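You operate a simulated robot arm through the tools that you are given. There is no shell and no other tool. Be economical: measure what you need, move in short steps, check, and stop when the job is done.

You are at the controls of a simulated two-armed robot. One attempt, no reset.

Task
Hold the glass dish steady, wipe the sticky mark out and lay the lemon and the cocoa biscuit in it.
Fine: the teal cloth goes back. What is to be rubbed or washed off counts as gone when no trace of it is left.

The check looks at the end state, three seconds after you hand in, the way a careful person would. Anything else that was tipped, shoved, dropped, spilled or broken makes it a failure. Flat cloth is picked up by pressing the open fingertips on it (5 to 10 N) and closing them slowly along it; thin cloth reads only 2 to 8 mm in the jaws.

Robot
Two 7-joint arms with two-finger parallel grippers on one trunk, on a base that drives. Base frame: it is fixed to the floor where the robot stands at the start and does not move with it; the origin is under the middle of the robot, x ahead of it, y to its left, z up. Lengths are in m, angles in degrees, forces in N, time in s.
The left shoulder is at the start at [0.06, 0.143, 0.926], the right one opposite. With the tool pointing down near the work surface each hand reaches from about 0.32 to 0.74 m from the robot's upright axis, wherever it stands, measured 20 degrees to its own side. Places, roughly: inside of the glass dish [0.6, -0.2, 0.7]; teal cloth (7x11x3 cm) [0.5, 0, 0.8]. Payload 1.57 kg a hand.
Tool frame (each hand has its own): the origin (TCP) lies between the finger pads and is the grasp point; the fingertips stand 0.03 m ahead of it; z points along the fingers, y is the line along which they close. Largest opening 0.11 m; finger width 0.024, thickness 0.012; the body of the gripper, 0.048 by 0.112 m, starts 0.078 m behind the TCP.
Orientation is that of the tool frame in the base frame, as [roll, pitch, yaw] about the fixed x, y, z axes, in that order (R = Rz(yaw) Ry(pitch) Rx(roll)). With the fingers straight down and closing along the base's y, the tool's x points along the base's -x, its y along +y and its z along -z.

Tools
- The arms move only by the tool servo_tool. It takes "left_increments", "right_increments" or both (then of equal length, played together; a hand with none holds still); each is a list of rows, each a list of 7 numbers: the turn, a rotation vector about the tool's x, y, z in units of 5 degrees (1.0 is 5 degrees), then the shift along the tool's x, y, z in units of 50 mm (1.0 is 50 mm), then the finger opening in m, from 0 to 0.11. In form: [[rx, ry, rz, tx, ty, tz, hand], ...]. A call has 1 to 10 rows; each row shifts and turns the commanded pose from where the row before left it, along the tool's axes as they then stand. A call with a number of a shift or a turn outside -1 to 1 is refused whole. Each row takes 0.2 s and may step no farther than 0.05 m and 8.6 degrees from the row before; otherwise, or with a gripper value out of range, the whole call is refused. Where a pose cannot be reached the arm comes as near as it can. A force on the tool above 40 N (or 10 N above the force at the start of the call, whichever is more), or a blocked arm, ends the call early, and 0.2 s more pass. The fingers move at their own pace (about 0.045 m/s each) and stop on an object; they squeeze with about 42 N. The grip force told is the motor's: it shows also when the fingers shut on nothing. Time passes only in rows, and 0.2 s behind the last, so rows that do not move let the fingers close. It gives the time, the measured TCP pose, the force on the tool (base axes), the opening and the grip force at its end, in the units of the frame above (readings bear some noise), with the torque about the TCP (base axes, N m) and any sound that the robot's microphone picked up.
- Cameras (640 x 400 px; columns grow to the right, rows downward): "scene" is now at [0.042, 0.0035, 1.5304]; the picture's right is [0.04, -1.00, 0.00], its down [-0.80, -0.03, -0.60] and it looks along [0.60, 0.03, -0.80] (base axes); focal length 253 px, centre (320, 200). "left" rides on the left gripper at [0.07, -0.016, -0.141] in its tool frame; the picture's right is [0.23, 0.97, 0.00], its down [-0.86, 0.20, -0.48] and it looks along [-0.47, 0.11, 0.88] (tool axes); focal length 222 px, centre (320, 200). "right" rides on the right gripper at [0.07, 0.016, -0.141] in its tool frame; the picture's right is [-0.23, 0.97, 0.00], its down [-0.86, -0.20, -0.48] and it looks along [-0.47, -0.11, 0.88] (tool axes); focal length 222 px, centre (320, 200). There is no depth. A picture from a camera that has moved, and an enlarged one, comes with that camera's place and axes in the base frame and with its lens.
- grab_frame(camera): a new picture of that camera. The clock stands still meanwhile.
- slide_trunk(by): slides the trunk up (or, below 0, down) by that many m; the arms and the scene camera ride with it, the base frame stays. It gives what a move gives, with no picture.
- drive_base(legs): drives the robot by 1 to 6 legs, each [ahead, left, turn to the left] in m, m and degrees, along the robot's own axes; the way and the turn of a leg run together, so that a leg with both is an arc; at most 1.5 m and 180 degrees a leg. The arms and the cameras ride along, it lands a little off, and it stops where it bumps. It gives what a move gives.
- head_to(pan, tilt): turns the head with the scene camera to pan (to the left, within 86 degrees either way) and tilt (down, from -29 to 69), counted from straight ahead of the robot. It gives what a move gives.
- zoom(camera, box): a new picture of the part [left, top, right, bottom] of that camera's present view, enlarged. The clock stands still meanwhile.
- sign_off(): hands the job in; it is judged then, once.

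Go step by step. Nothing tells you exact positions but the pictures and the camera data: compare them with the known pose of the tool, close in by small moves and look again before you grip or let go. The budget is 120 turns and 108 pictures, counting those below and the enlarged ones. Unless the task says otherwise, let go and move clear before handing in, and close with one line.

The tools are called after "Emit:" by a JSON object that holds its "name" and its "arguments". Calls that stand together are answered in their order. servo_tool: Moves the arms, as the interface text tells. Its arguments: {"type":"object","properties":{"left_increments":{"type":"array"},"right_increments":{"type":"array"}},"required":[]} The other tools are called the same way: slide_trunk (by) slides the trunk up or down; drive_base (legs) drives the base; head_to (pan, tilt) turns the head that bears the scene camera; grab_frame (camera) takes a picture; zoom (camera, box) takes an enlarged picture of a part of a camera's view; sign_off () hands the job in.

At the start:

```text
clock: 0.0
left_position: [0.4466, 0.1119, 0.953]
left_orientation: [179.9, 0.0, 180.0]
left_force: [0.0, 0.5, -1.4]
left_torque: [-0.02, 0.01, -0.02]
left_finger_gap: 0.1101
left_gripper_force: 0.0
right_position: [0.4215, -0.2751, 0.9893]
right_orientation: [-180.0, 0.1, 180.0]
right_force: [0.1, 0.9, -0.3]
right_torque: [0.0, 0.0, -0.03]
right_finger_gap: 0.1098
right_gripper_force: 0.0
trunk travel left (down, up): [-0.525, 0.065]
robot x, y, heading: [0.0022, 0.0022, 0.0]
head pan, tilt: [2.4, 52.8]
```

scene: 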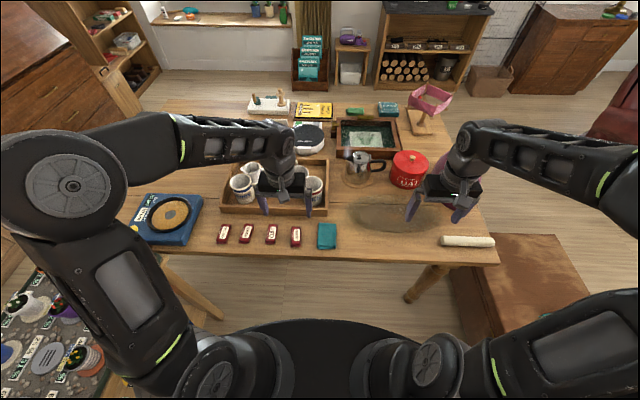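
right: 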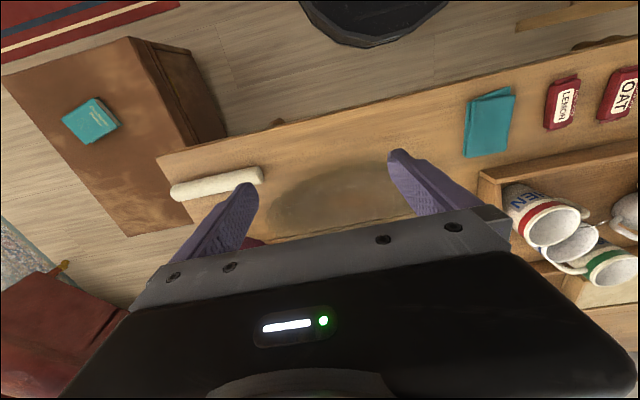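
left: 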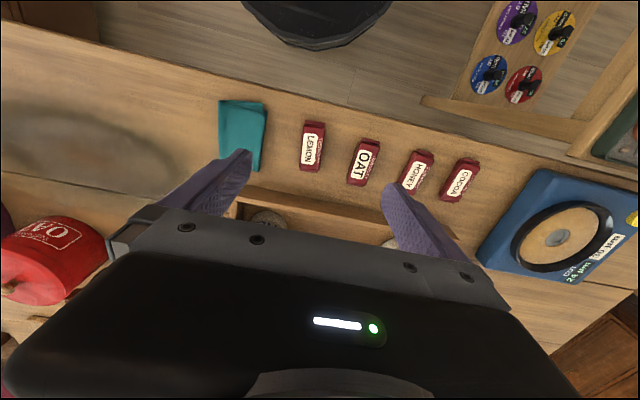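

I see a table with four labelled biscuits, the teal cloth and a nearly invisible glass dish near the front right. I'll zoom in on these first.

Emit:
{"name": "zoom", "arguments": {"camera": "scene", "box": [320, 130, 510, 260]}}

Emit:
{"name": "zoom", "arguments": {"camera": "scene", "box": [200, 140, 390, 260]}}

Emit:
{"name": "zoom", "arguments": {"camera": "right", "box": [160, 80, 560, 300]}}

```text
3.08 times, centred on (415, 195) of scene
camera zoom: at [0.042, 0.0035, 1.5304], right [0.04, -1.0, 0.0], down [-0.8, -0.03, -0.6], along [0.6, 0.03, -0.8], focal length 778 px, centre (28, 215)
```

zoom: 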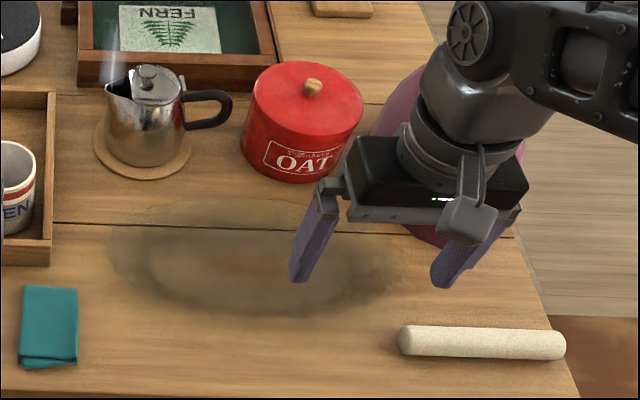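

```text
3.33 times, centred on (295, 200) of scene
camera zoom: at [0.042, 0.0035, 1.5304], right [0.04, -1.0, 0.0], down [-0.8, -0.03, -0.6], along [0.6, 0.03, -0.8], focal length 842 px, centre (403, 200)
```

zoom: 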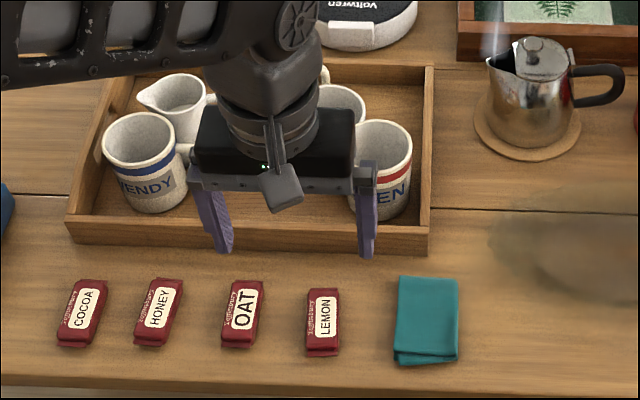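

```text
1.60 times, centred on (360, 190) of right
camera zoom: at [0.3514, -0.2588, 1.132], right [0.23, 0.97, 0.0], down [0.85, -0.2, 0.48], along [0.47, -0.11, -0.88], focal length 355 px, centre (256, 216)
```

zoom: 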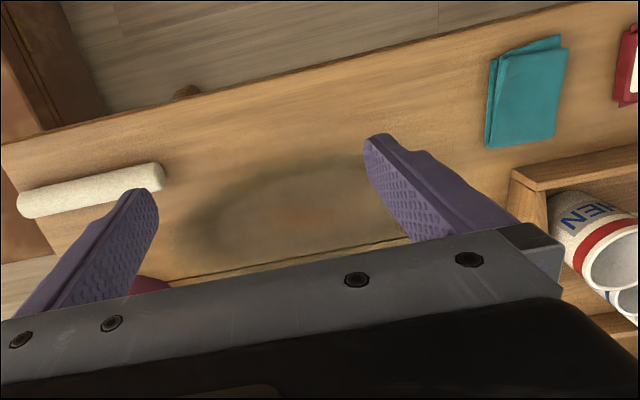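

The dish is a low smoky glass oval near (0.58, -0.25), seen only faintly, with an orange spot in the middle. I'll raise the right hand and bring it over the dish for a view from above.

Emit:
{"name": "servo_tool", "arguments": {"right_increments": [[0, 0, 0, 0, 0, -1, 0.11], [0, 0, 0, -0.9, 0.2, -0.4, 0.11], [0, 0, 0, -0.9, 0.2, 0, 0.11], [0, 0, 0, -0.9, 0.1, 0, 0.11], [0, 0, 0, -0.6, 0, 0, 0.11], [0, 0, 0, 0, 0, 0, 0.11]]}}

Emit:
{"name": "grab_frame", "arguments": {"camera": "right"}}

Emit:
{"name": "grab_frame", "arguments": {"camera": "scene"}}

```text
refused: row 2 steps farther than a row can; nothing moved
```

```text
101 pictures are left
camera right: at [0.3514, -0.2588, 1.132], right [0.23, 0.97, 0.0], down [0.85, -0.2, 0.48], along [0.47, -0.11, -0.88], focal length 222 px, centre (320, 200)
```

right: 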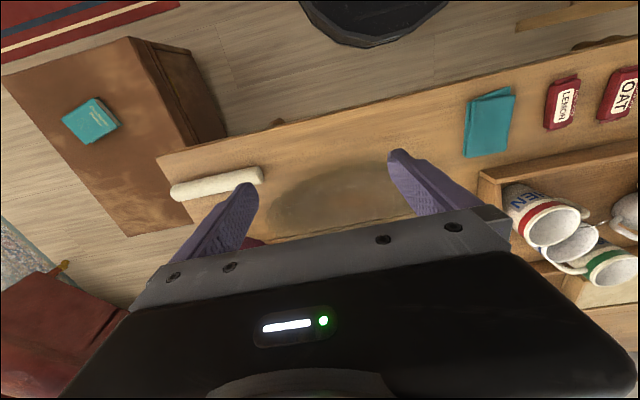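

```text
100 pictures are left
camera scene: at [0.042, 0.0035, 1.5304], right [0.04, -1.0, 0.0], down [-0.8, -0.03, -0.6], along [0.6, 0.03, -0.8], focal length 253 px, centre (320, 200)
```

scene: 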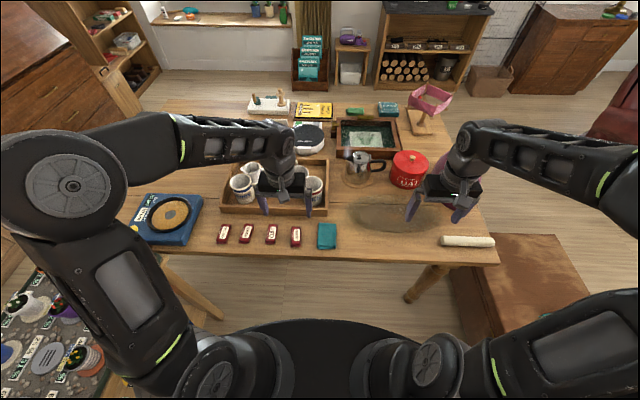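

The step limit is on the combined shift, so I'll keep each row to one axis or below it.

Emit:
{"name": "servo_tool", "arguments": {"right_increments": [[0, 0, 0, 0, 0, -0.9, 0.11], [0, 0, 0, 0, 0, -0.5, 0.11], [0, 0, 0, -0.9, 0.2, 0, 0.11], [0, 0, 0, -0.9, 0.2, 0, 0.11], [0, 0, 0, -0.9, 0.1, 0, 0.11], [0, 0, 0, -0.6, 0, 0, 0.11], [0, 0, 0, 0, 0, 0, 0.11]]}}

Emit:
{"name": "grab_frame", "arguments": {"camera": "right"}}

Emit:
{"name": "grab_frame", "arguments": {"camera": "scene"}}

```text
clock: 1.6
left_position: [0.4467, 0.1097, 0.9556]
left_orientation: [179.9, 0.0, 179.9]
left_force: [-0.6, -0.3, 0.3]
left_torque: [0.06, 0.0, 0.02]
left_finger_gap: 0.11
left_gripper_force: 0.1
right_position: [0.5864, -0.2515, 1.0603]
right_orientation: [180.0, 0.1, -179.9]
right_force: [0.4, 0.0, 0.0]
right_torque: [0.06, 0.04, 0.0]
right_finger_gap: 0.1102
right_gripper_force: 0.1
trunk travel left (down, up): [-0.525, 0.065]
robot x, y, heading: [0.0001, -0.001, -0.1]
head pan, tilt: [2.4, 52.8]
```

```text
99 pictures are left
camera right: at [0.5165, -0.2368, 1.2018], right [0.23, 0.97, 0.0], down [0.85, -0.2, 0.48], along [0.47, -0.11, -0.88], focal length 222 px, centre (320, 200)
```

right: 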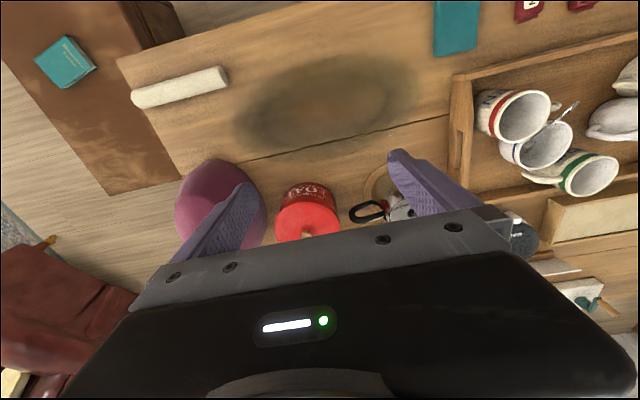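

```text
98 pictures are left
camera scene: at [0.0416, 0.0003, 1.5305], right [0.04, -1.0, 0.0], down [-0.8, -0.03, -0.6], along [0.6, 0.03, -0.8], focal length 253 px, centre (320, 200)
```

scene: 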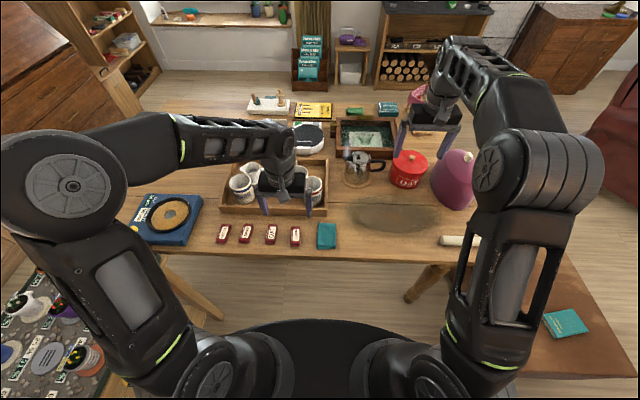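

Emit:
{"name": "zoom", "arguments": {"camera": "right", "box": [220, 30, 460, 180]}}

Emit:
{"name": "zoom", "arguments": {"camera": "scene", "box": [320, 170, 480, 260]}}

```text
2.67 times, centred on (340, 105) of right
camera zoom: at [0.5165, -0.2368, 1.2018], right [0.23, 0.97, 0.0], down [0.85, -0.2, 0.48], along [0.47, -0.11, -0.88], focal length 592 px, centre (267, 453)
```

zoom: 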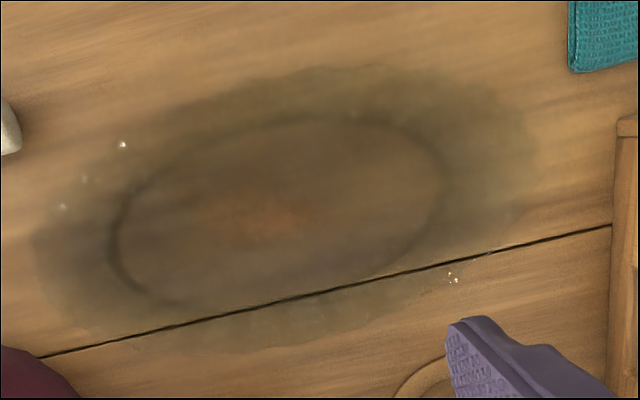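

```text
4.00 times, centred on (400, 215) of scene
camera zoom: at [0.0416, 0.0003, 1.5305], right [0.04, -1.0, 0.0], down [-0.8, -0.03, -0.6], along [0.6, 0.03, -0.8], focal length 1011 px, centre (0, 140)
```

zoom: 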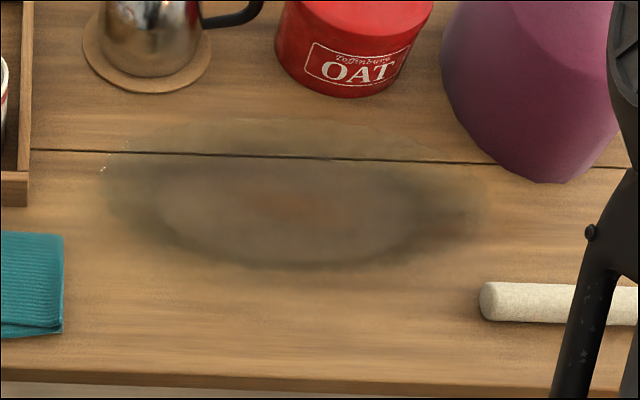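

The dish is an oval about 0.33 m (y) by 0.15 m (x), centred near (0.575, -0.24). Its rim is at z of about 0.78, and the orange mark is around (0.573, -0.253). Next I clear the left hand and bring the right hand over the cloth.

Emit:
{"name": "servo_tool", "arguments": {"right_increments": [[0, 0, 0, 0.36, 0.82, 0, 0.11], [0, 0, 0, 0.36, 0.82, 0, 0.11], [0, 0, 0, 0.36, 0.82, 0, 0.11], [0, 0, 0, 0.36, 0.82, 0, 0.09], [0, 0, 0, 0.36, 0.82, 0, 0.08], [0, 0, 0, 0.36, 0.82, 0, 0.07], [0, 0, 0, 0, 0, 0.9, 0.06], [0, 0, 0, 0, 0, 0.9, 0.06], [0, 0, 0, 0, 0, 0.5, 0.06], [0, 0, 0, 0, 0, 0, 0.06]], "left_increments": [[0, 0, 0, 0, 0.9, 0, 0.11], [0, 0, 0, 0, 0.9, 0, 0.11], [0, 0, 0, 0, 0.9, 0, 0.11], [0, 0, 0, 0, 0.5, 0, 0.11], [0, 0, 0, 0, 0, 0, 0.11], [0, 0, 0, 0, 0, 0, 0.11], [0, 0, 0, 0, 0, 0, 0.11], [0, 0, 0, 0, 0, 0, 0.11], [0, 0, 0, 0, 0, 0, 0.11], [0, 0, 0, 0, 0, 0, 0.11]]}}

Emit:
{"name": "grab_frame", "arguments": {"camera": "right"}}

Emit:
{"name": "grab_frame", "arguments": {"camera": "scene"}}

```text
clock: 3.8
left_position: [0.4474, 0.2734, 0.9537]
left_orientation: [179.8, 0.0, 180.0]
left_force: [-0.2, 0.6, 0.3]
left_torque: [0.0, -0.02, 0.01]
left_finger_gap: 0.1101
left_gripper_force: 0.0
right_position: [0.4768, -0.0035, 0.9442]
right_orientation: [-180.0, 0.1, 179.9]
right_force: [-0.9, 1.4, 1.0]
right_torque: [0.03, -0.02, -0.03]
right_finger_gap: 0.0599
right_gripper_force: 0.1
trunk travel left (down, up): [-0.525, 0.065]
robot x, y, heading: [-0.0015, -0.0002, 0.2]
head pan, tilt: [2.4, 52.8]
```

```text
95 pictures are left
camera right: at [0.4085, 0.012, 1.0865], right [0.23, 0.97, 0.0], down [0.85, -0.2, 0.48], along [0.47, -0.11, -0.88], focal length 222 px, centre (320, 200)
```

right: 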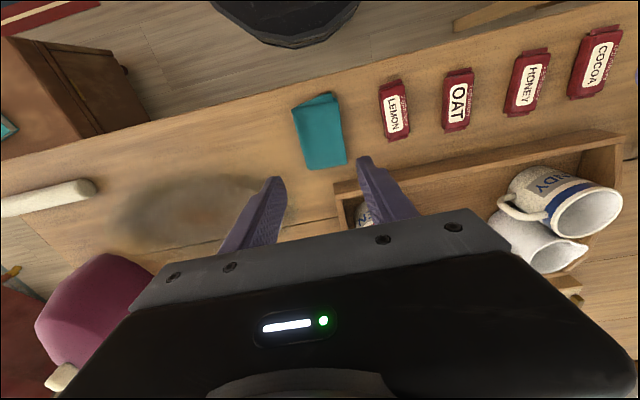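

```text
94 pictures are left
camera scene: at [0.0419, 0.0036, 1.5304], right [0.04, -1.0, 0.0], down [-0.8, -0.03, -0.6], along [0.6, 0.03, -0.8], focal length 253 px, centre (320, 200)
```

scene: 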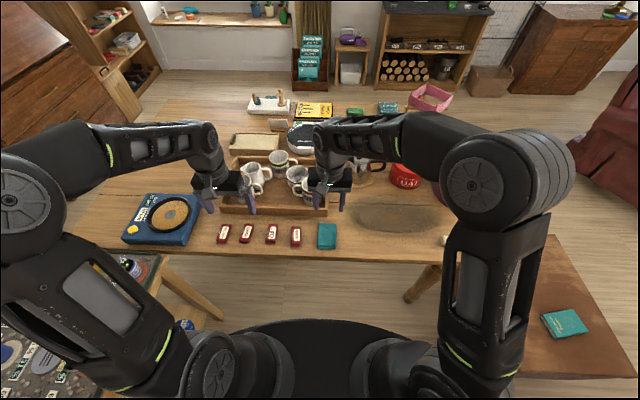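

The cloth is centred at (0.477, -0.004), right under the hand. I'm descending toward it.

Emit:
{"name": "servo_tool", "arguments": {"right_increments": [[0, 0, 0, 0, 0, 0.9, 0.06], [0, 0, 0, 0, 0, 0.9, 0.06], [0, 0, 0, 0, 0, 0.7, 0.06], [0, 0, 0, 0, 0, 0.1, 0.06], [0, 0, 0, 0, 0, 0, 0.06]]}}

Emit:
{"name": "grab_frame", "arguments": {"camera": "right"}}

Emit:
{"name": "zoom", "arguments": {"camera": "scene", "box": [260, 160, 420, 260]}}

```text
clock: 5.0
left_position: [0.4463, 0.2724, 0.9553]
left_orientation: [-180.0, 0.0, -179.9]
left_force: [0.4, 0.9, 0.2]
left_torque: [0.01, 0.02, 0.03]
left_finger_gap: 0.1098
left_gripper_force: 0.0
right_position: [0.478, -0.004, 0.8142]
right_orientation: [-180.0, 0.1, -180.0]
right_force: [0.3, 0.4, 0.0]
right_torque: [-0.02, 0.01, 0.01]
right_finger_gap: 0.0603
right_gripper_force: 0.0
trunk travel left (down, up): [-0.525, 0.065]
robot x, y, heading: [0.0027, -0.0006, 0.2]
head pan, tilt: [2.4, 52.8]
```

```text
93 pictures are left
camera right: at [0.4092, 0.0121, 0.9571], right [0.23, 0.97, 0.0], down [0.85, -0.2, 0.48], along [0.47, -0.11, -0.88], focal length 222 px, centre (320, 200)
```

right: 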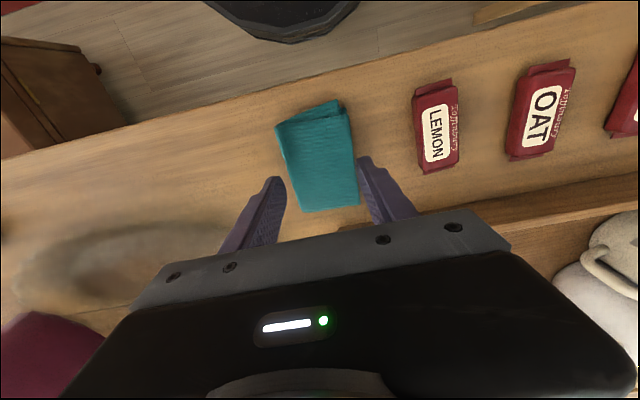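

```text
4.00 times, centred on (340, 210) of scene
camera zoom: at [0.0421, 0.0036, 1.5304], right [0.04, -1.0, 0.0], down [-0.8, -0.03, -0.6], along [0.6, 0.03, -0.8], focal length 1011 px, centre (240, 160)
```

zoom: 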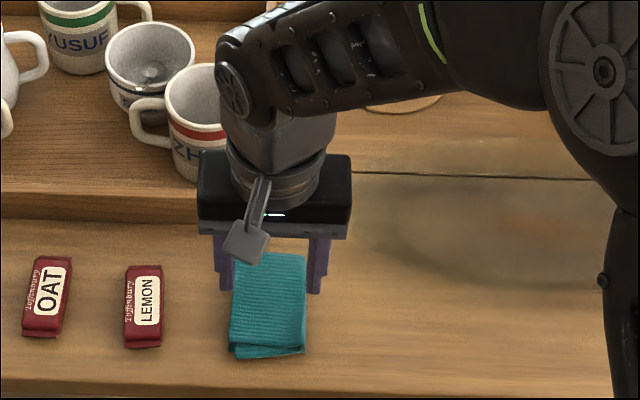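

The fingers are centred over the cloth. I'll narrow the opening to 0.045 and descend in small steps to feel contact.

Emit:
{"name": "servo_tool", "arguments": {"right_increments": [[0, 0, 0, 0, 0, 0.2, 0.045], [0, 0, 0, 0, 0, 0.1, 0.045], [0, 0, 0, 0, 0, 0.1, 0.045], [0, 0, 0, 0, 0, 0, 0.045]]}}

```text
clock: 6.0
left_position: [0.4476, 0.2727, 0.9536]
left_orientation: [-179.9, 0.0, 179.9]
left_force: [0.2, -0.2, -0.3]
left_torque: [0.01, 0.01, -0.03]
left_finger_gap: 0.1101
left_gripper_force: 0.1
right_position: [0.4779, -0.0041, 0.7946]
right_orientation: [180.0, 0.1, -180.0]
right_force: [-0.2, -0.6, 1.2]
right_torque: [-0.03, 0.0, 0.04]
right_finger_gap: 0.045
right_gripper_force: 0.2
trunk travel left (down, up): [-0.525, 0.065]
robot x, y, heading: [-0.0019, -0.0004, -0.1]
head pan, tilt: [2.4, 52.8]
```

Emit:
{"name": "servo_tool", "arguments": {"right_increments": [[0, 0, 0, 0, 0, 0.1, 0.045], [0, 0, 0, 0, 0, 0.08, 0.045], [0, 0, 0, 0, 0, 0, 0.045]]}}

```text
clock: 6.7
left_position: [0.4457, 0.2712, 0.9557]
left_orientation: [-179.9, 0.1, 179.9]
left_force: [-0.8, 0.7, 0.0]
left_torque: [0.0, -0.01, -0.03]
left_finger_gap: 0.1099
left_gripper_force: 0.0
right_position: [0.4798, -0.0033, 0.7923]
right_orientation: [179.8, 0.7, -179.9]
right_force: [-15.3, -7.4, 42.3]
right_torque: [0.6, 0.69, 0.37]
right_finger_gap: 0.0458
right_gripper_force: 0.3
trunk travel left (down, up): [-0.525, 0.065]
robot x, y, heading: [0.0016, 0.001, -0.0]
head pan, tilt: [2.4, 52.8]
stopped in row 3 (right hand): the force on the tool passed its limit (the readings are from after the stop); the commanded pose is now the measured one
```

Contact is stiff at TCP z of about 0.792. I'll back off slightly to bring the force into the 5–10 N range.

Emit:
{"name": "servo_tool", "arguments": {"right_increments": [[0, 0, 0, 0, 0, -0.02, 0.045], [0, 0, 0, 0, 0, 0, 0.045]]}}

```text
clock: 7.3
left_position: [0.4452, 0.2719, 0.9548]
left_orientation: [179.9, 0.1, -180.0]
left_force: [-0.9, -0.1, 0.5]
left_torque: [-0.01, -0.02, 0.03]
left_finger_gap: 0.1099
left_gripper_force: 0.0
right_position: [0.4799, -0.0034, 0.7932]
right_orientation: [179.8, 0.7, 179.9]
right_force: [-4.4, -3.7, 23.7]
right_torque: [0.23, 0.15, 0.05]
right_finger_gap: 0.046
right_gripper_force: 0.8
trunk travel left (down, up): [-0.525, 0.065]
robot x, y, heading: [0.0004, 0.0035, 0.1]
head pan, tilt: [2.4, 52.8]
```

Emit:
{"name": "servo_tool", "arguments": {"right_increments": [[0, 0, 0, 0, 0, -0.015, 0.045], [0, 0, 0, 0, 0, 0, 0.045]]}}

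```text
clock: 7.9
left_position: [0.4464, 0.2717, 0.9538]
left_orientation: [-180.0, 0.1, -180.0]
left_force: [0.3, -0.4, 0.2]
left_torque: [0.01, -0.01, 0.01]
left_finger_gap: 0.11
left_gripper_force: 0.1
right_position: [0.4812, -0.0032, 0.7937]
right_orientation: [179.8, 0.6, 179.9]
right_force: [-0.4, -1.0, 20.3]
right_torque: [0.25, 0.14, -0.01]
right_finger_gap: 0.046
right_gripper_force: 0.8
trunk travel left (down, up): [-0.525, 0.065]
robot x, y, heading: [0.0007, -0.0023, 0.2]
head pan, tilt: [2.4, 52.8]
```

Emit:
{"name": "servo_tool", "arguments": {"right_increments": [[0, 0, 0, 0, 0, -0.02, 0.045], [0, 0, 0, 0, 0, 0, 0.045]]}}

```text
clock: 8.5
left_position: [0.4458, 0.2728, 0.9534]
left_orientation: [-179.9, 0.0, -179.9]
left_force: [0.2, 0.0, -0.4]
left_torque: [-0.03, 0.03, 0.03]
left_finger_gap: 0.1099
left_gripper_force: 0.0
right_position: [0.4807, -0.0044, 0.793]
right_orientation: [179.9, 0.5, 179.9]
right_force: [-1.0, -0.1, 21.2]
right_torque: [0.45, 0.19, 0.03]
right_finger_gap: 0.0463
right_gripper_force: 0.9
trunk travel left (down, up): [-0.525, 0.065]
robot x, y, heading: [-0.0031, 0.0002, 0.0]
head pan, tilt: [2.4, 52.8]
```

Emit:
{"name": "servo_tool", "arguments": {"right_increments": [[0, 0, 0, 0, 0, -0.03, 0.045], [0, 0, 0, 0, 0, 0, 0.045]]}}

```text
clock: 9.1
left_position: [0.4473, 0.2719, 0.9534]
left_orientation: [-180.0, 0.1, -180.0]
left_force: [0.1, 0.8, -0.3]
left_torque: [0.0, -0.02, 0.0]
left_finger_gap: 0.1099
left_gripper_force: 0.0
right_position: [0.4807, -0.0041, 0.7937]
right_orientation: [179.9, 0.3, 179.9]
right_force: [0.3, 1.6, 4.3]
right_torque: [0.14, -0.01, -0.04]
right_finger_gap: 0.0466
right_gripper_force: 0.2
trunk travel left (down, up): [-0.525, 0.065]
robot x, y, heading: [-0.0017, -0.0002, 0.1]
head pan, tilt: [2.4, 52.8]
```

The force is 4.3 N, so I press down a hair more and close slowly.

Emit:
{"name": "servo_tool", "arguments": {"right_increments": [[0, 0, 0, 0, 0, 0.008, 0.042], [0, 0, 0, 0, 0, 0, 0.037], [0, 0, 0, 0, 0, 0, 0.032], [0, 0, 0, 0, 0, 0, 0.027], [0, 0, 0, 0, 0, 0, 0.022], [0, 0, 0, 0, 0, 0, 0.017], [0, 0, 0, 0, 0, 0, 0.012], [0, 0, 0, 0, 0, 0, 0.006], [0, 0, 0, 0, 0, 0, 0.0], [0, 0, 0, 0, 0, 0, 0.0]]}}

Emit:
{"name": "grab_frame", "arguments": {"camera": "right"}}

```text
clock: 11.3
left_position: [0.4481, 0.2723, 0.9533]
left_orientation: [-180.0, 0.0, 180.0]
left_force: [-0.6, -0.1, 0.3]
left_torque: [-0.01, -0.01, 0.01]
left_finger_gap: 0.1097
left_gripper_force: 0.1
right_position: [0.4805, -0.0043, 0.7942]
right_orientation: [179.8, 0.4, 179.9]
right_force: [0.9, -5.6, 9.7]
right_torque: [-0.12, -0.02, 0.11]
right_finger_gap: 0.0002
right_gripper_force: 21.1
trunk travel left (down, up): [-0.525, 0.065]
robot x, y, heading: [0.0013, 0.0024, 0.1]
head pan, tilt: [2.4, 52.8]
```

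```text
91 pictures are left
camera right: at [0.4102, 0.0116, 0.9347], right [0.23, 0.97, 0.0], down [0.85, -0.2, 0.48], along [0.47, -0.11, -0.87], focal length 222 px, centre (320, 200)
```

right: 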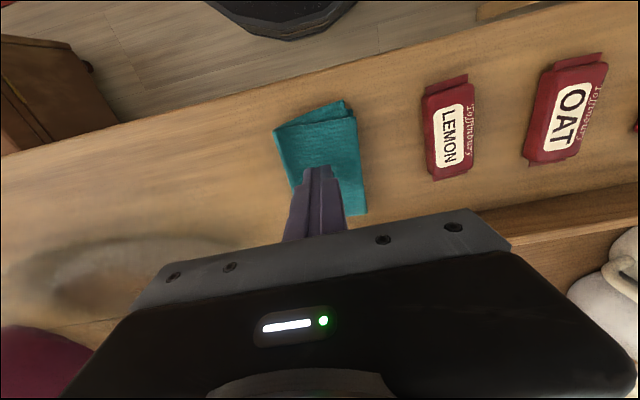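

The fingers shut on nothing because the pad is thick and fairly stiff, with its top near z 0.765. I'll lift, open wide and take the folded pad by its sides across the 7 cm width.

Emit:
{"name": "servo_tool", "arguments": {"right_increments": [[0, 0, 0, 0, 0, -0.4, 0.0], [0, 0, 0, 0, 0, 0, 0.05], [0, 0, 0, 0, 0, 0, 0.1], [0, 0, 0, 0, 0, 0, 0.1], [0, 0, 0, 0, 0, 0, 0.1]]}}

Emit:
{"name": "zoom", "arguments": {"camera": "right", "box": [200, 60, 480, 260]}}

Emit:
{"name": "zoom", "arguments": {"camera": "scene", "box": [290, 190, 370, 260]}}

```text
clock: 12.5
left_position: [0.4472, 0.271, 0.9537]
left_orientation: [179.9, 0.0, -180.0]
left_force: [0.3, 1.0, -0.2]
left_torque: [0.01, -0.04, 0.0]
left_finger_gap: 0.11
left_gripper_force: 0.1
right_position: [0.4803, -0.0045, 0.814]
right_orientation: [179.9, 0.4, 180.0]
right_force: [0.9, -0.8, 0.1]
right_torque: [0.0, -0.01, 0.06]
right_finger_gap: 0.0839
right_gripper_force: 0.1
trunk travel left (down, up): [-0.525, 0.065]
robot x, y, heading: [0.0015, -0.0011, -0.2]
head pan, tilt: [2.4, 52.8]
```

```text
2.00 times, centred on (340, 160) of right
camera zoom: at [0.4106, 0.0121, 0.9549], right [0.23, 0.97, 0.0], down [0.85, -0.2, 0.48], along [0.47, -0.11, -0.87], focal length 444 px, centre (280, 280)
```

zoom: 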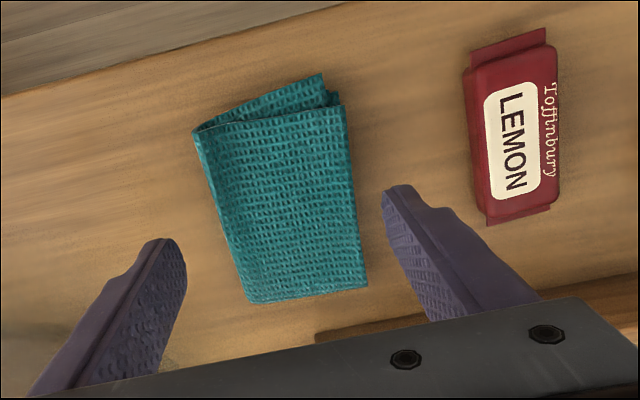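

```text
5.71 times, centred on (330, 225) of scene
camera zoom: at [0.0419, 0.0034, 1.5304], right [0.04, -1.0, 0.0], down [-0.8, -0.03, -0.6], along [0.6, 0.02, -0.8], focal length 1444 px, centre (263, 57)
```

zoom: 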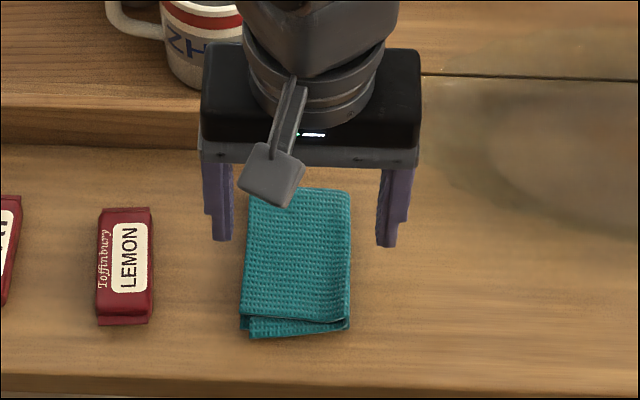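

The cloth is still in place, a folded pad about 2.5 cm thick. I'm lowering with the fingers straddling it and then closing.

Emit:
{"name": "servo_tool", "arguments": {"right_increments": [[0, 0, 0, 0.12, 0, 0, 0.1], [0, 0, 0, 0, 0, 0.3, 0.1], [0, 0, 0, 0, 0, 0.3, 0.1], [0, 0, 0, 0, 0, 0.08, 0.1], [0, 0, 0, 0, 0, 0, 0.1]]}}

Emit:
{"name": "servo_tool", "arguments": {"right_increments": [[0, 0, 0, 0, 0, 0, 0.085], [0, 0, 0, 0, 0, 0, 0.075], [0, 0, 0, 0, 0, 0, 0.065], [0, 0, 0, 0, 0, 0, 0.055], [0, 0, 0, 0, 0, 0, 0.045], [0, 0, 0, 0, 0, 0, 0.045]]}}

Emit:
{"name": "zoom", "arguments": {"camera": "right", "box": [200, 60, 480, 260]}}

```text
clock: 13.7
left_position: [0.4469, 0.2726, 0.955]
left_orientation: [-179.9, -0.1, 179.9]
left_force: [0.7, -0.1, -0.2]
left_torque: [0.0, -0.04, 0.01]
left_finger_gap: 0.1101
left_gripper_force: 0.1
right_position: [0.4748, -0.0042, 0.7789]
right_orientation: [179.9, 0.4, 179.9]
right_force: [0.5, -0.5, 0.9]
right_torque: [0.0, 0.01, 0.0]
right_finger_gap: 0.1002
right_gripper_force: 0.0
trunk travel left (down, up): [-0.525, 0.065]
robot x, y, heading: [-0.0007, -0.0002, -0.2]
head pan, tilt: [2.4, 52.8]
```

```text
clock: 15.1
left_position: [0.4465, 0.2717, 0.9544]
left_orientation: [-180.0, 0.0, 179.9]
left_force: [-0.2, -0.1, 0.0]
left_torque: [-0.01, -0.02, -0.01]
left_finger_gap: 0.1098
left_gripper_force: 0.1
right_position: [0.4739, -0.0027, 0.7798]
right_orientation: [180.0, 0.4, 179.9]
right_force: [0.1, 1.3, 1.6]
right_torque: [0.02, -0.02, 0.01]
right_finger_gap: 0.064
right_gripper_force: 39.2
trunk travel left (down, up): [-0.525, 0.065]
robot x, y, heading: [0.0002, 0.0023, 0.0]
head pan, tilt: [2.4, 52.8]
```

```text
2.00 times, centred on (340, 160) of right
camera zoom: at [0.4046, 0.0121, 0.9208], right [0.23, 0.97, 0.0], down [0.85, -0.2, 0.48], along [0.47, -0.11, -0.87], focal length 444 px, centre (280, 280)
```

zoom: 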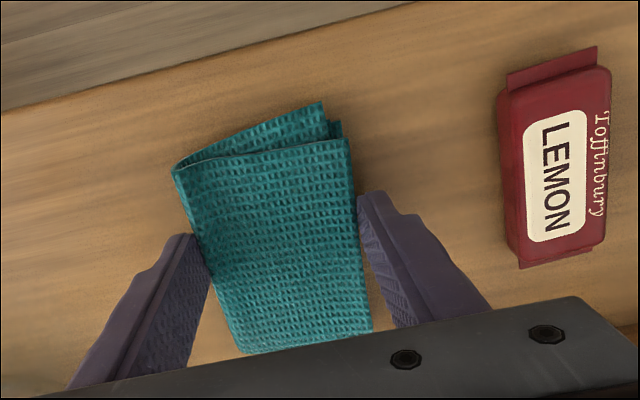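

The pad is held at 64 mm with a firm grip. I lift it straight up and check that it stays held.

Emit:
{"name": "servo_tool", "arguments": {"right_increments": [[0, 0, 0, 0, 0, -0.4, 0.04], [0, 0, 0, 0, 0, -0.8, 0.04], [0, 0, 0, 0, 0, -0.9, 0.04], [0, 0, 0, 0, 0, -0.9, 0.04], [0, 0, 0, 0, 0, 0, 0.04]]}}

Emit:
{"name": "grab_frame", "arguments": {"camera": "right"}}

```text
clock: 16.3
left_position: [0.4476, 0.2728, 0.9539]
left_orientation: [-180.0, 0.0, 179.9]
left_force: [0.7, -0.1, -0.8]
left_torque: [0.0, -0.03, -0.03]
left_finger_gap: 0.1102
left_gripper_force: 0.1
right_position: [0.4757, -0.004, 0.9294]
right_orientation: [180.0, 0.4, 180.0]
right_force: [0.0, -0.9, -0.2]
right_torque: [0.0, 0.01, -0.01]
right_finger_gap: 0.0638
right_gripper_force: 41.9
trunk travel left (down, up): [-0.525, 0.065]
robot x, y, heading: [-0.0015, -0.0007, -0.0]
head pan, tilt: [2.4, 52.8]
```

```text
87 pictures are left
camera right: at [0.4042, 0.0114, 1.0704], right [0.23, 0.97, 0.0], down [0.85, -0.2, 0.48], along [0.47, -0.11, -0.88], focal length 222 px, centre (320, 200)
```

right: 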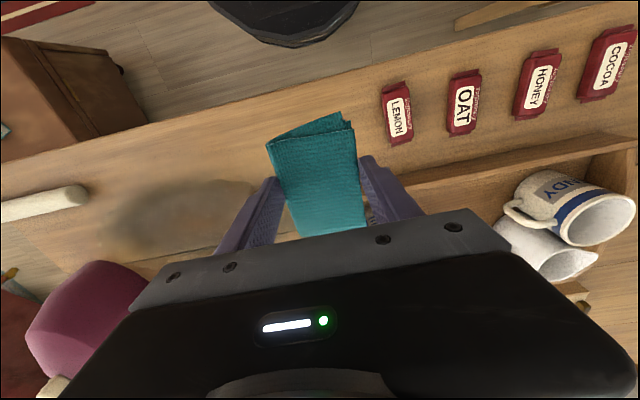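

The pad lifted cleanly. Next I carry it over the dish at height and turn it so its long side runs along the dish.

Emit:
{"name": "servo_tool", "arguments": {"right_increments": [[0, 0, 0, -0.33, -0.84, 0, 0.04], [0, 0, 0, -0.33, -0.84, 0, 0.04], [0, 0, 0, -0.33, -0.84, 0, 0.04], [0, 0, 0, -0.33, -0.84, 0, 0.04], [0, 0, 0, -0.33, -0.84, 0, 0.04], [0, 0, 0, -0.33, -0.84, 0, 0.04], [0, 0, -1, 0, 0, 0, 0.04], [0, 0, -1, 0, 0, 0, 0.04], [0, 0, -1, 0, 0, 0, 0.04], [0, 0, -1, 0, 0, 0, 0.04]]}}

Emit:
{"name": "servo_tool", "arguments": {"right_increments": [[0, 0, -1, 0, 0, 0, 0.04], [0, 0, -1, 0, 0, 0, 0.04], [0, 0, -1, 0, 0, 0, 0.04], [0, 0, -1, 0, 0, 0, 0.04], [0, 0, -1, 0, 0, 0, 0.04], [0, 0, -1, 0, 0, 0, 0.04], [0, 0, -1, 0, 0, 0, 0.04], [0, 0, -1, 0, 0, 0, 0.04], [0, 0, -1, 0, 0, 0, 0.04], [0, 0, -1, 0, 0, 0, 0.04]]}}

Emit:
{"name": "servo_tool", "arguments": {"right_increments": [[0, 0, -1, 0, 0, 0, 0.04], [0, 0, -1, 0, 0, 0, 0.04], [0, 0, -1, 0, 0, 0, 0.04], [0, 0, -1, 0, 0, 0, 0.04], [0, 0, 0, 0, 0, 0, 0.04]]}}

Emit:
{"name": "grab_frame", "arguments": {"camera": "right"}}

Emit:
{"name": "grab_frame", "arguments": {"camera": "scene"}}

```text
clock: 18.5
left_position: [0.4479, 0.2724, 0.9541]
left_orientation: [-180.0, 0.0, 179.9]
left_force: [-0.1, -0.9, -0.7]
left_torque: [0.01, 0.0, -0.01]
left_finger_gap: 0.1101
left_gripper_force: 0.0
right_position: [0.5723, -0.2563, 0.9299]
right_orientation: [-180.0, 0.5, -160.0]
right_force: [0.2, 1.2, -0.8]
right_torque: [0.01, -0.01, -0.02]
right_finger_gap: 0.0634
right_gripper_force: 41.6
trunk travel left (down, up): [-0.525, 0.065]
robot x, y, heading: [0.001, -0.0005, -0.1]
head pan, tilt: [2.4, 52.8]
```

```text
clock: 20.7
left_position: [0.4473, 0.2735, 0.9544]
left_orientation: [-180.0, 0.0, -180.0]
left_force: [0.7, -0.8, 0.5]
left_torque: [-0.03, -0.01, -0.02]
left_finger_gap: 0.1101
left_gripper_force: 0.1
right_position: [0.5721, -0.2561, 0.9295]
right_orientation: [-179.6, 0.3, -110.2]
right_force: [-0.1, 0.0, -0.1]
right_torque: [-0.02, -0.01, -0.02]
right_finger_gap: 0.0632
right_gripper_force: 42.0
trunk travel left (down, up): [-0.525, 0.065]
robot x, y, heading: [-0.0017, 0.0005, 0.2]
head pan, tilt: [2.4, 52.8]
```

```text
clock: 21.9
left_position: [0.4481, 0.2724, 0.9537]
left_orientation: [180.0, 0.0, 179.9]
left_force: [0.1, 0.0, 0.0]
left_torque: [0.03, 0.0, -0.02]
left_finger_gap: 0.1102
left_gripper_force: 0.1
right_position: [0.5733, -0.2554, 0.9309]
right_orientation: [-179.6, 0.1, -90.1]
right_force: [0.2, -0.1, -0.3]
right_torque: [-0.01, 0.0, -0.04]
right_finger_gap: 0.0639
right_gripper_force: 42.6
trunk travel left (down, up): [-0.525, 0.065]
robot x, y, heading: [0.0027, 0.0007, -0.1]
head pan, tilt: [2.4, 52.8]
```

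```text
86 pictures are left
camera right: at [0.5554, -0.3261, 1.0708], right [-0.97, 0.23, -0.01], down [0.2, 0.85, 0.48], along [0.12, 0.47, -0.88], focal length 222 px, centre (320, 200)
```

right: 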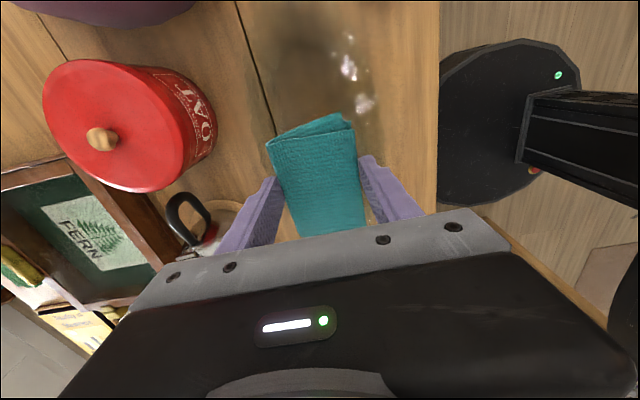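

```text
85 pictures are left
camera scene: at [0.0419, 0.0034, 1.5304], right [0.04, -1.0, 0.0], down [-0.8, -0.03, -0.6], along [0.6, 0.02, -0.8], focal length 253 px, centre (320, 200)
```

scene: 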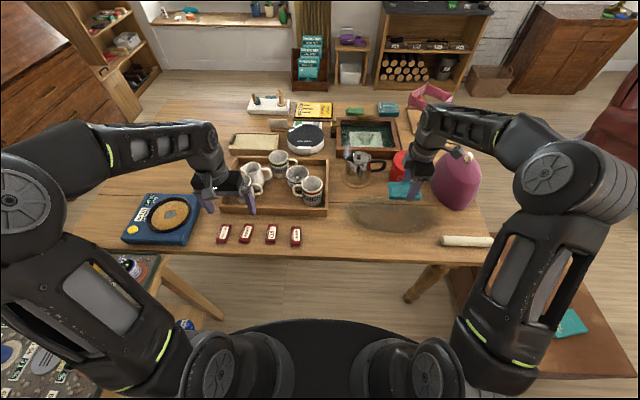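

The pad hangs over the dish. I'm bringing the left hand to the left end of the dish, passing in front of the tray at height.

Emit:
{"name": "servo_tool", "arguments": {"left_increments": [[0, 0, 0, -0.13, -0.9, 0, 0.08], [0, 0, 0, -0.13, -0.9, 0, 0.06], [0, 0, 0, -0.13, -0.9, 0, 0.06], [0, 0, 0, -0.13, -0.9, 0, 0.06], [0, 0, 0, -0.13, -0.9, 0, 0.06], [0, 0, 0, -0.13, -0.9, 0, 0.06], [0, 0, 0, -0.13, -0.9, 0, 0.06], [0, 0, 0, -0.13, -0.6, 0, 0.06], [0, 0, 0, 0, 0, 0, 0.06]]}}

Emit:
{"name": "grab_frame", "arguments": {"camera": "left"}}

Emit:
{"name": "zoom", "arguments": {"camera": "scene", "box": [260, 140, 460, 260]}}

```text
clock: 23.9
left_position: [0.4994, -0.0741, 0.9554]
left_orientation: [-180.0, 0.0, 180.0]
left_force: [-0.5, -0.9, 0.6]
left_torque: [-0.02, 0.01, 0.03]
left_finger_gap: 0.0598
left_gripper_force: 0.0
right_position: [0.5725, -0.256, 0.9284]
right_orientation: [-179.6, 0.0, -90.0]
right_force: [-0.1, 0.5, -0.5]
right_torque: [0.0, -0.02, 0.02]
right_finger_gap: 0.0637
right_gripper_force: 42.3
trunk travel left (down, up): [-0.525, 0.065]
robot x, y, heading: [0.0001, -0.0015, -0.3]
head pan, tilt: [2.4, 52.8]
```

```text
84 pictures are left
camera left: at [0.4292, -0.0891, 1.0956], right [-0.23, 0.97, 0.0], down [0.86, 0.2, 0.48], along [0.47, 0.11, -0.88], focal length 222 px, centre (320, 200)
```

left: 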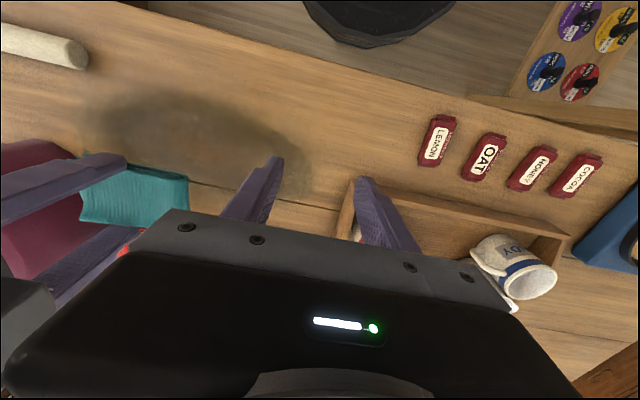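

```text
3.20 times, centred on (360, 200) of scene
camera zoom: at [0.0418, 0.0035, 1.5304], right [0.04, -1.0, 0.0], down [-0.8, -0.03, -0.6], along [0.6, 0.02, -0.8], focal length 809 px, centre (192, 200)
```

zoom: 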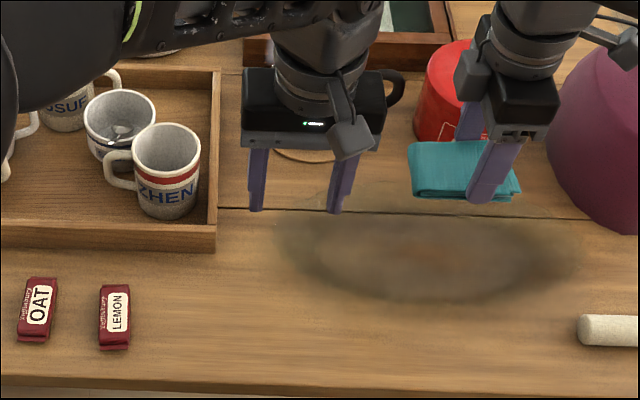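

The left rim is near y = -0.07 and the tray's right wall is near y = 0. I'll tilt the left tool about 35° to match the flared glass wall and set up a straight approach along it.

Emit:
{"name": "servo_tool", "arguments": {"left_increments": [[1, 0, 0, 0, 0, 0, 0.05], [1, 0, 0, 0, 0, 0, 0.04], [1, 0, 0, 0, 0, 0, 0.035], [1, 0, 0, 0, 0, 0, 0.035], [1, 0, 0, 0, 0, 0, 0.035], [1, 0, 0, 0, 0, 0, 0.035], [1, 0, 0, -0.33, 0.6, 0, 0.035], [0, 0, 0, -0.33, 0.6, 0.2, 0.035], [0, 0, 0, -0.33, 0.6, 0.2, 0.035], [0, 0, 0, 0, 0, 0, 0.035]]}}

Emit:
{"name": "grab_frame", "arguments": {"camera": "left"}}

Emit:
{"name": "zoom", "arguments": {"camera": "scene", "box": [260, 140, 460, 260]}}

```text
clock: 26.1
left_position: [0.5482, -0.0097, 0.889]
left_orientation: [-145.0, 0.0, 179.9]
left_force: [0.5, 0.4, 0.0]
left_torque: [0.06, -0.02, 0.01]
left_finger_gap: 0.0351
left_gripper_force: 0.2
right_position: [0.5719, -0.2568, 0.9295]
right_orientation: [-179.6, 0.0, -90.1]
right_force: [-0.4, -0.8, -0.2]
right_torque: [0.02, 0.01, 0.0]
right_finger_gap: 0.0638
right_gripper_force: 42.0
trunk travel left (down, up): [-0.525, 0.065]
robot x, y, heading: [-0.0046, 0.0032, 0.2]
head pan, tilt: [2.4, 52.8]
```

```text
82 pictures are left
camera left: at [0.4782, 0.0587, 1.0134], right [-0.23, 0.8, -0.56], down [0.86, 0.44, 0.28], along [0.47, -0.42, -0.78], focal length 222 px, centre (320, 200)
```

left: 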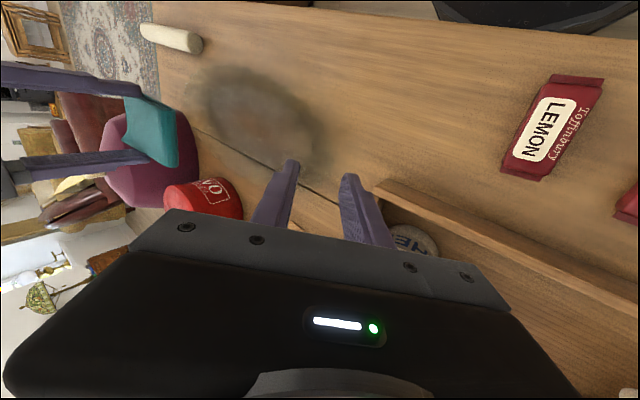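

```text
3.20 times, centred on (360, 200) of scene
camera zoom: at [0.0416, 0.0031, 1.5305], right [0.04, -1.0, 0.0], down [-0.8, -0.03, -0.6], along [0.6, 0.03, -0.8], focal length 809 px, centre (192, 200)
```

zoom: 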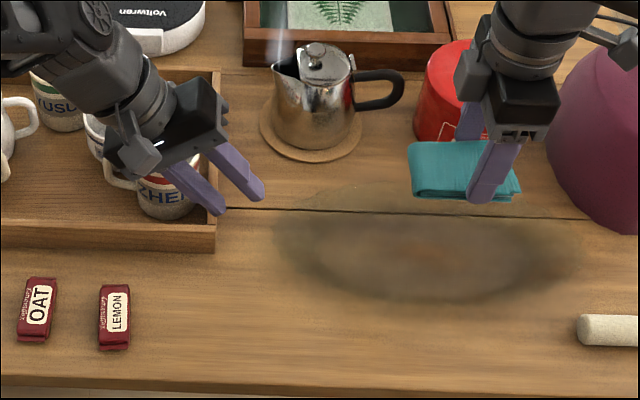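

Emit:
{"name": "zoom", "arguments": {"camera": "left", "box": [180, 50, 400, 220]}}

Emit:
{"name": "zoom", "arguments": {"camera": "scene", "box": [320, 185, 400, 240]}}

```text
2.35 times, centred on (290, 135) of left
camera zoom: at [0.4782, 0.0587, 1.0134], right [-0.23, 0.8, -0.56], down [0.86, 0.44, 0.28], along [0.47, -0.42, -0.78], focal length 523 px, centre (391, 353)
```

zoom: 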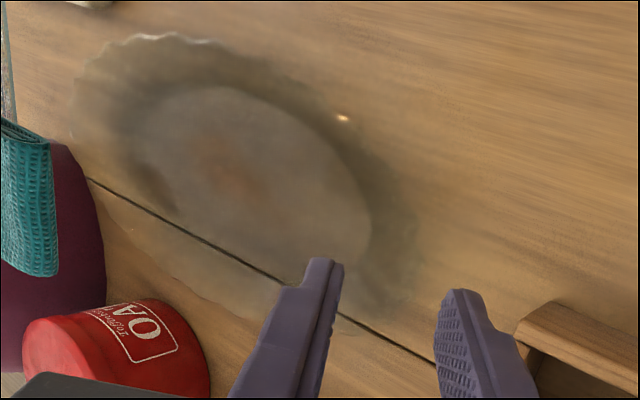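

```text
7.27 times, centred on (360, 212) of scene
camera zoom: at [0.0416, 0.0031, 1.5305], right [0.04, -1.0, 0.0], down [-0.8, -0.03, -0.6], along [0.6, 0.03, -0.8], focal length 1838 px, centre (29, 109)
```

zoom: 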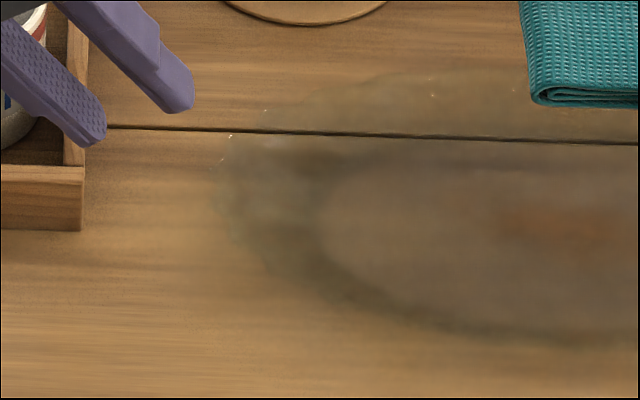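

The wall flares at only about 30° above horizontal, so pinching the rim would risk tipping the dish. Instead I'll steady it by pressing the closed left fingertips gently on the inside floor near the left end.

Emit:
{"name": "servo_tool", "arguments": {"left_increments": [[-1, 0, 0, 0, 0, 0, 0.02], [-1, 0, 0, 0, 0, 0, 0.0], [-1, 0, 0, 0, 0, 0, 0.0], [-1, 0, 0, 0, 0, 0, 0.0], [0, 0, 0, -0.11, -0.75, 0, 0.0], [0, 0, 0, -0.11, -0.75, 0.1, 0.0], [0, 0, 0, -0.11, -0.57, 0.4, 0.0], [0, 0, 0, -0.11, 0, 0.6, 0.0], [0, 0, 0, 0, 0, 0.59, 0.0], [0, 0, 0, 0, 0, 0, 0.0]]}}

Emit:
{"name": "grab_frame", "arguments": {"camera": "left"}}

Emit:
{"name": "zoom", "arguments": {"camera": "scene", "box": [300, 140, 460, 240]}}

```text
clock: 28.3
left_position: [0.5711, -0.1306, 0.8347]
left_orientation: [-165.0, -0.1, 180.0]
left_force: [0.6, -0.3, 1.0]
left_torque: [0.0, -0.02, 0.01]
left_finger_gap: 0.0
left_gripper_force: 21.5
right_position: [0.5712, -0.2554, 0.9292]
right_orientation: [-179.6, 0.1, -90.1]
right_force: [-0.4, 0.5, -0.2]
right_torque: [-0.01, -0.03, 0.0]
right_finger_gap: 0.0633
right_gripper_force: 42.2
trunk travel left (down, up): [-0.525, 0.065]
robot x, y, heading: [0.0022, 0.0002, 0.2]
head pan, tilt: [2.4, 52.8]
```

```text
78 pictures are left
camera left: at [0.5005, -0.109, 0.974], right [-0.23, 0.94, -0.25], down [0.86, 0.32, 0.41], along [0.47, -0.12, -0.88], focal length 222 px, centre (320, 200)
```

left: 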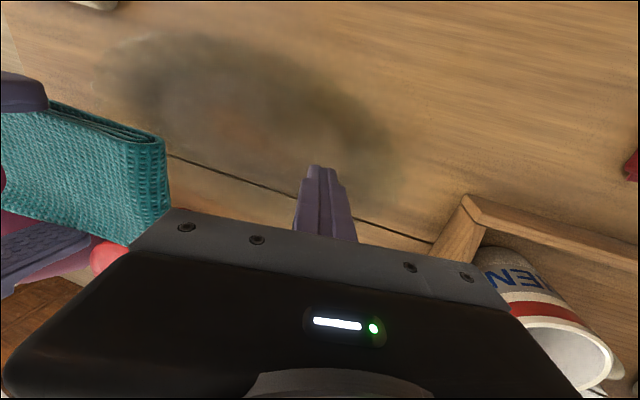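

```text
4.00 times, centred on (380, 190) of scene
camera zoom: at [0.0418, 0.0034, 1.5304], right [0.04, -1.0, 0.0], down [-0.8, -0.03, -0.6], along [0.6, 0.02, -0.8], focal length 1011 px, centre (80, 240)
```

zoom: 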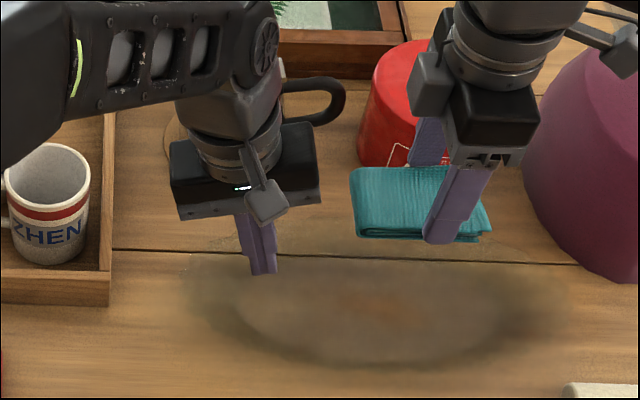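

Emit:
{"name": "servo_tool", "arguments": {"left_increments": [[0, 0, 0, 0, -0.05, 0.4, 0.0], [0, 0, 0, 0, 0.05, 0.38, 0.0], [0, 0, 0, 0, 0.02, 0.08, 0.0], [0, 0, 0, 0, 0.02, 0.08, 0.0], [0, 0, 0, 0, 0, 0, 0.0]]}}

Emit:
{"name": "zoom", "arguments": {"camera": "scene", "box": [300, 140, 460, 240]}}

```text
clock: 29.5
left_position: [0.5703, -0.1424, 0.7875]
left_orientation: [-165.0, 0.0, 179.9]
left_force: [0.5, 0.2, 0.4]
left_torque: [0.04, -0.01, 0.0]
left_finger_gap: 0.0
left_gripper_force: 21.1
right_position: [0.5717, -0.2561, 0.9287]
right_orientation: [-179.6, 0.1, -90.1]
right_force: [0.0, -0.3, -1.1]
right_torque: [0.0, -0.02, -0.01]
right_finger_gap: 0.0632
right_gripper_force: 42.0
trunk travel left (down, up): [-0.525, 0.065]
robot x, y, heading: [-0.002, 0.0001, -0.0]
head pan, tilt: [2.4, 52.8]
```

```text
4.00 times, centred on (380, 190) of scene
camera zoom: at [0.042, 0.0033, 1.5304], right [0.04, -1.0, 0.0], down [-0.8, -0.03, -0.6], along [0.6, 0.02, -0.8], focal length 1011 px, centre (80, 240)
```

zoom: 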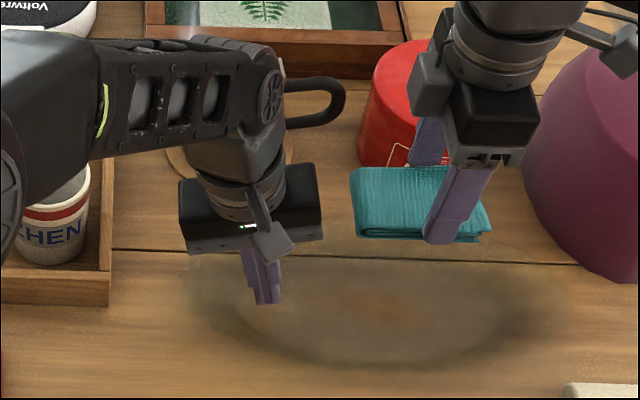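

Emit:
{"name": "servo_tool", "arguments": {"left_increments": [[0, 0, 0, 0, 0.01, 0.04, 0.0], [0, 0, 0, 0, 0.01, 0.04, 0.0], [0, 0, 0, 0, 0, 0, 0.0]]}}

Emit:
{"name": "servo_tool", "arguments": {"left_increments": [[0, 0, 0, 0, 0.01, 0.03, 0.0], [0, 0, 0, 0, 0, 0, 0.0]]}}

```text
clock: 30.3
left_position: [0.5713, -0.1408, 0.7838]
left_orientation: [-165.0, 0.0, -179.9]
left_force: [0.7, -0.5, 0.5]
left_torque: [0.01, 0.0, 0.01]
left_finger_gap: 0.0001
left_gripper_force: 21.5
right_position: [0.5718, -0.2553, 0.9295]
right_orientation: [-179.6, 0.1, -90.1]
right_force: [-0.9, -0.1, -0.9]
right_torque: [0.01, 0.01, 0.0]
right_finger_gap: 0.0636
right_gripper_force: 42.5
trunk travel left (down, up): [-0.525, 0.065]
robot x, y, heading: [0.0028, -0.0012, 0.1]
head pan, tilt: [2.4, 52.8]
```

```text
clock: 30.9
left_position: [0.5714, -0.1406, 0.7827]
left_orientation: [-165.0, -0.1, 179.9]
left_force: [-0.1, 0.3, -0.4]
left_torque: [0.0, 0.01, -0.03]
left_finger_gap: 0.0
left_gripper_force: 21.4
right_position: [0.5723, -0.256, 0.9293]
right_orientation: [-179.6, 0.1, -90.1]
right_force: [0.8, -0.4, -0.1]
right_torque: [-0.01, 0.0, -0.03]
right_finger_gap: 0.0634
right_gripper_force: 41.6
trunk travel left (down, up): [-0.525, 0.065]
robot x, y, heading: [-0.0032, 0.002, 0.2]
head pan, tilt: [2.4, 52.8]
```

Emit:
{"name": "servo_tool", "arguments": {"left_increments": [[0, 0, 0, 0, 0.01, 0.03, 0.0], [0, 0, 0, 0, 0.01, 0.03, 0.0], [0, 0, 0, 0, 0, 0, 0.0]]}}

Emit:
{"name": "servo_tool", "arguments": {"left_increments": [[0, 0, 0, 0, 0.005, 0.025, 0.0], [0, 0, 0, 0, 0, 0, 0.0]]}}

```text
clock: 31.7
left_position: [0.5696, -0.1407, 0.7796]
left_orientation: [-165.0, 0.0, -179.9]
left_force: [-0.5, 1.2, -0.3]
left_torque: [-0.01, -0.01, -0.01]
left_finger_gap: 0.0001
left_gripper_force: 20.8
right_position: [0.5723, -0.2566, 0.9298]
right_orientation: [-179.5, 0.1, -90.1]
right_force: [-0.3, 1.1, -0.9]
right_torque: [0.03, 0.0, -0.02]
right_finger_gap: 0.0638
right_gripper_force: 42.8
trunk travel left (down, up): [-0.525, 0.065]
robot x, y, heading: [-0.0002, 0.0021, 0.0]
head pan, tilt: [2.4, 52.8]
```

```text
clock: 32.3
left_position: [0.5703, -0.1417, 0.7775]
left_orientation: [-165.0, -0.1, 180.0]
left_force: [-0.9, 0.9, 0.9]
left_torque: [0.04, -0.01, 0.03]
left_finger_gap: 0.0002
left_gripper_force: 21.0
right_position: [0.5729, -0.2559, 0.9299]
right_orientation: [-179.6, 0.2, -90.1]
right_force: [0.2, 0.4, 0.1]
right_torque: [0.01, 0.03, -0.03]
right_finger_gap: 0.0635
right_gripper_force: 42.3
trunk travel left (down, up): [-0.525, 0.065]
robot x, y, heading: [-0.0003, -0.0024, -0.1]
head pan, tilt: [2.4, 52.8]
```

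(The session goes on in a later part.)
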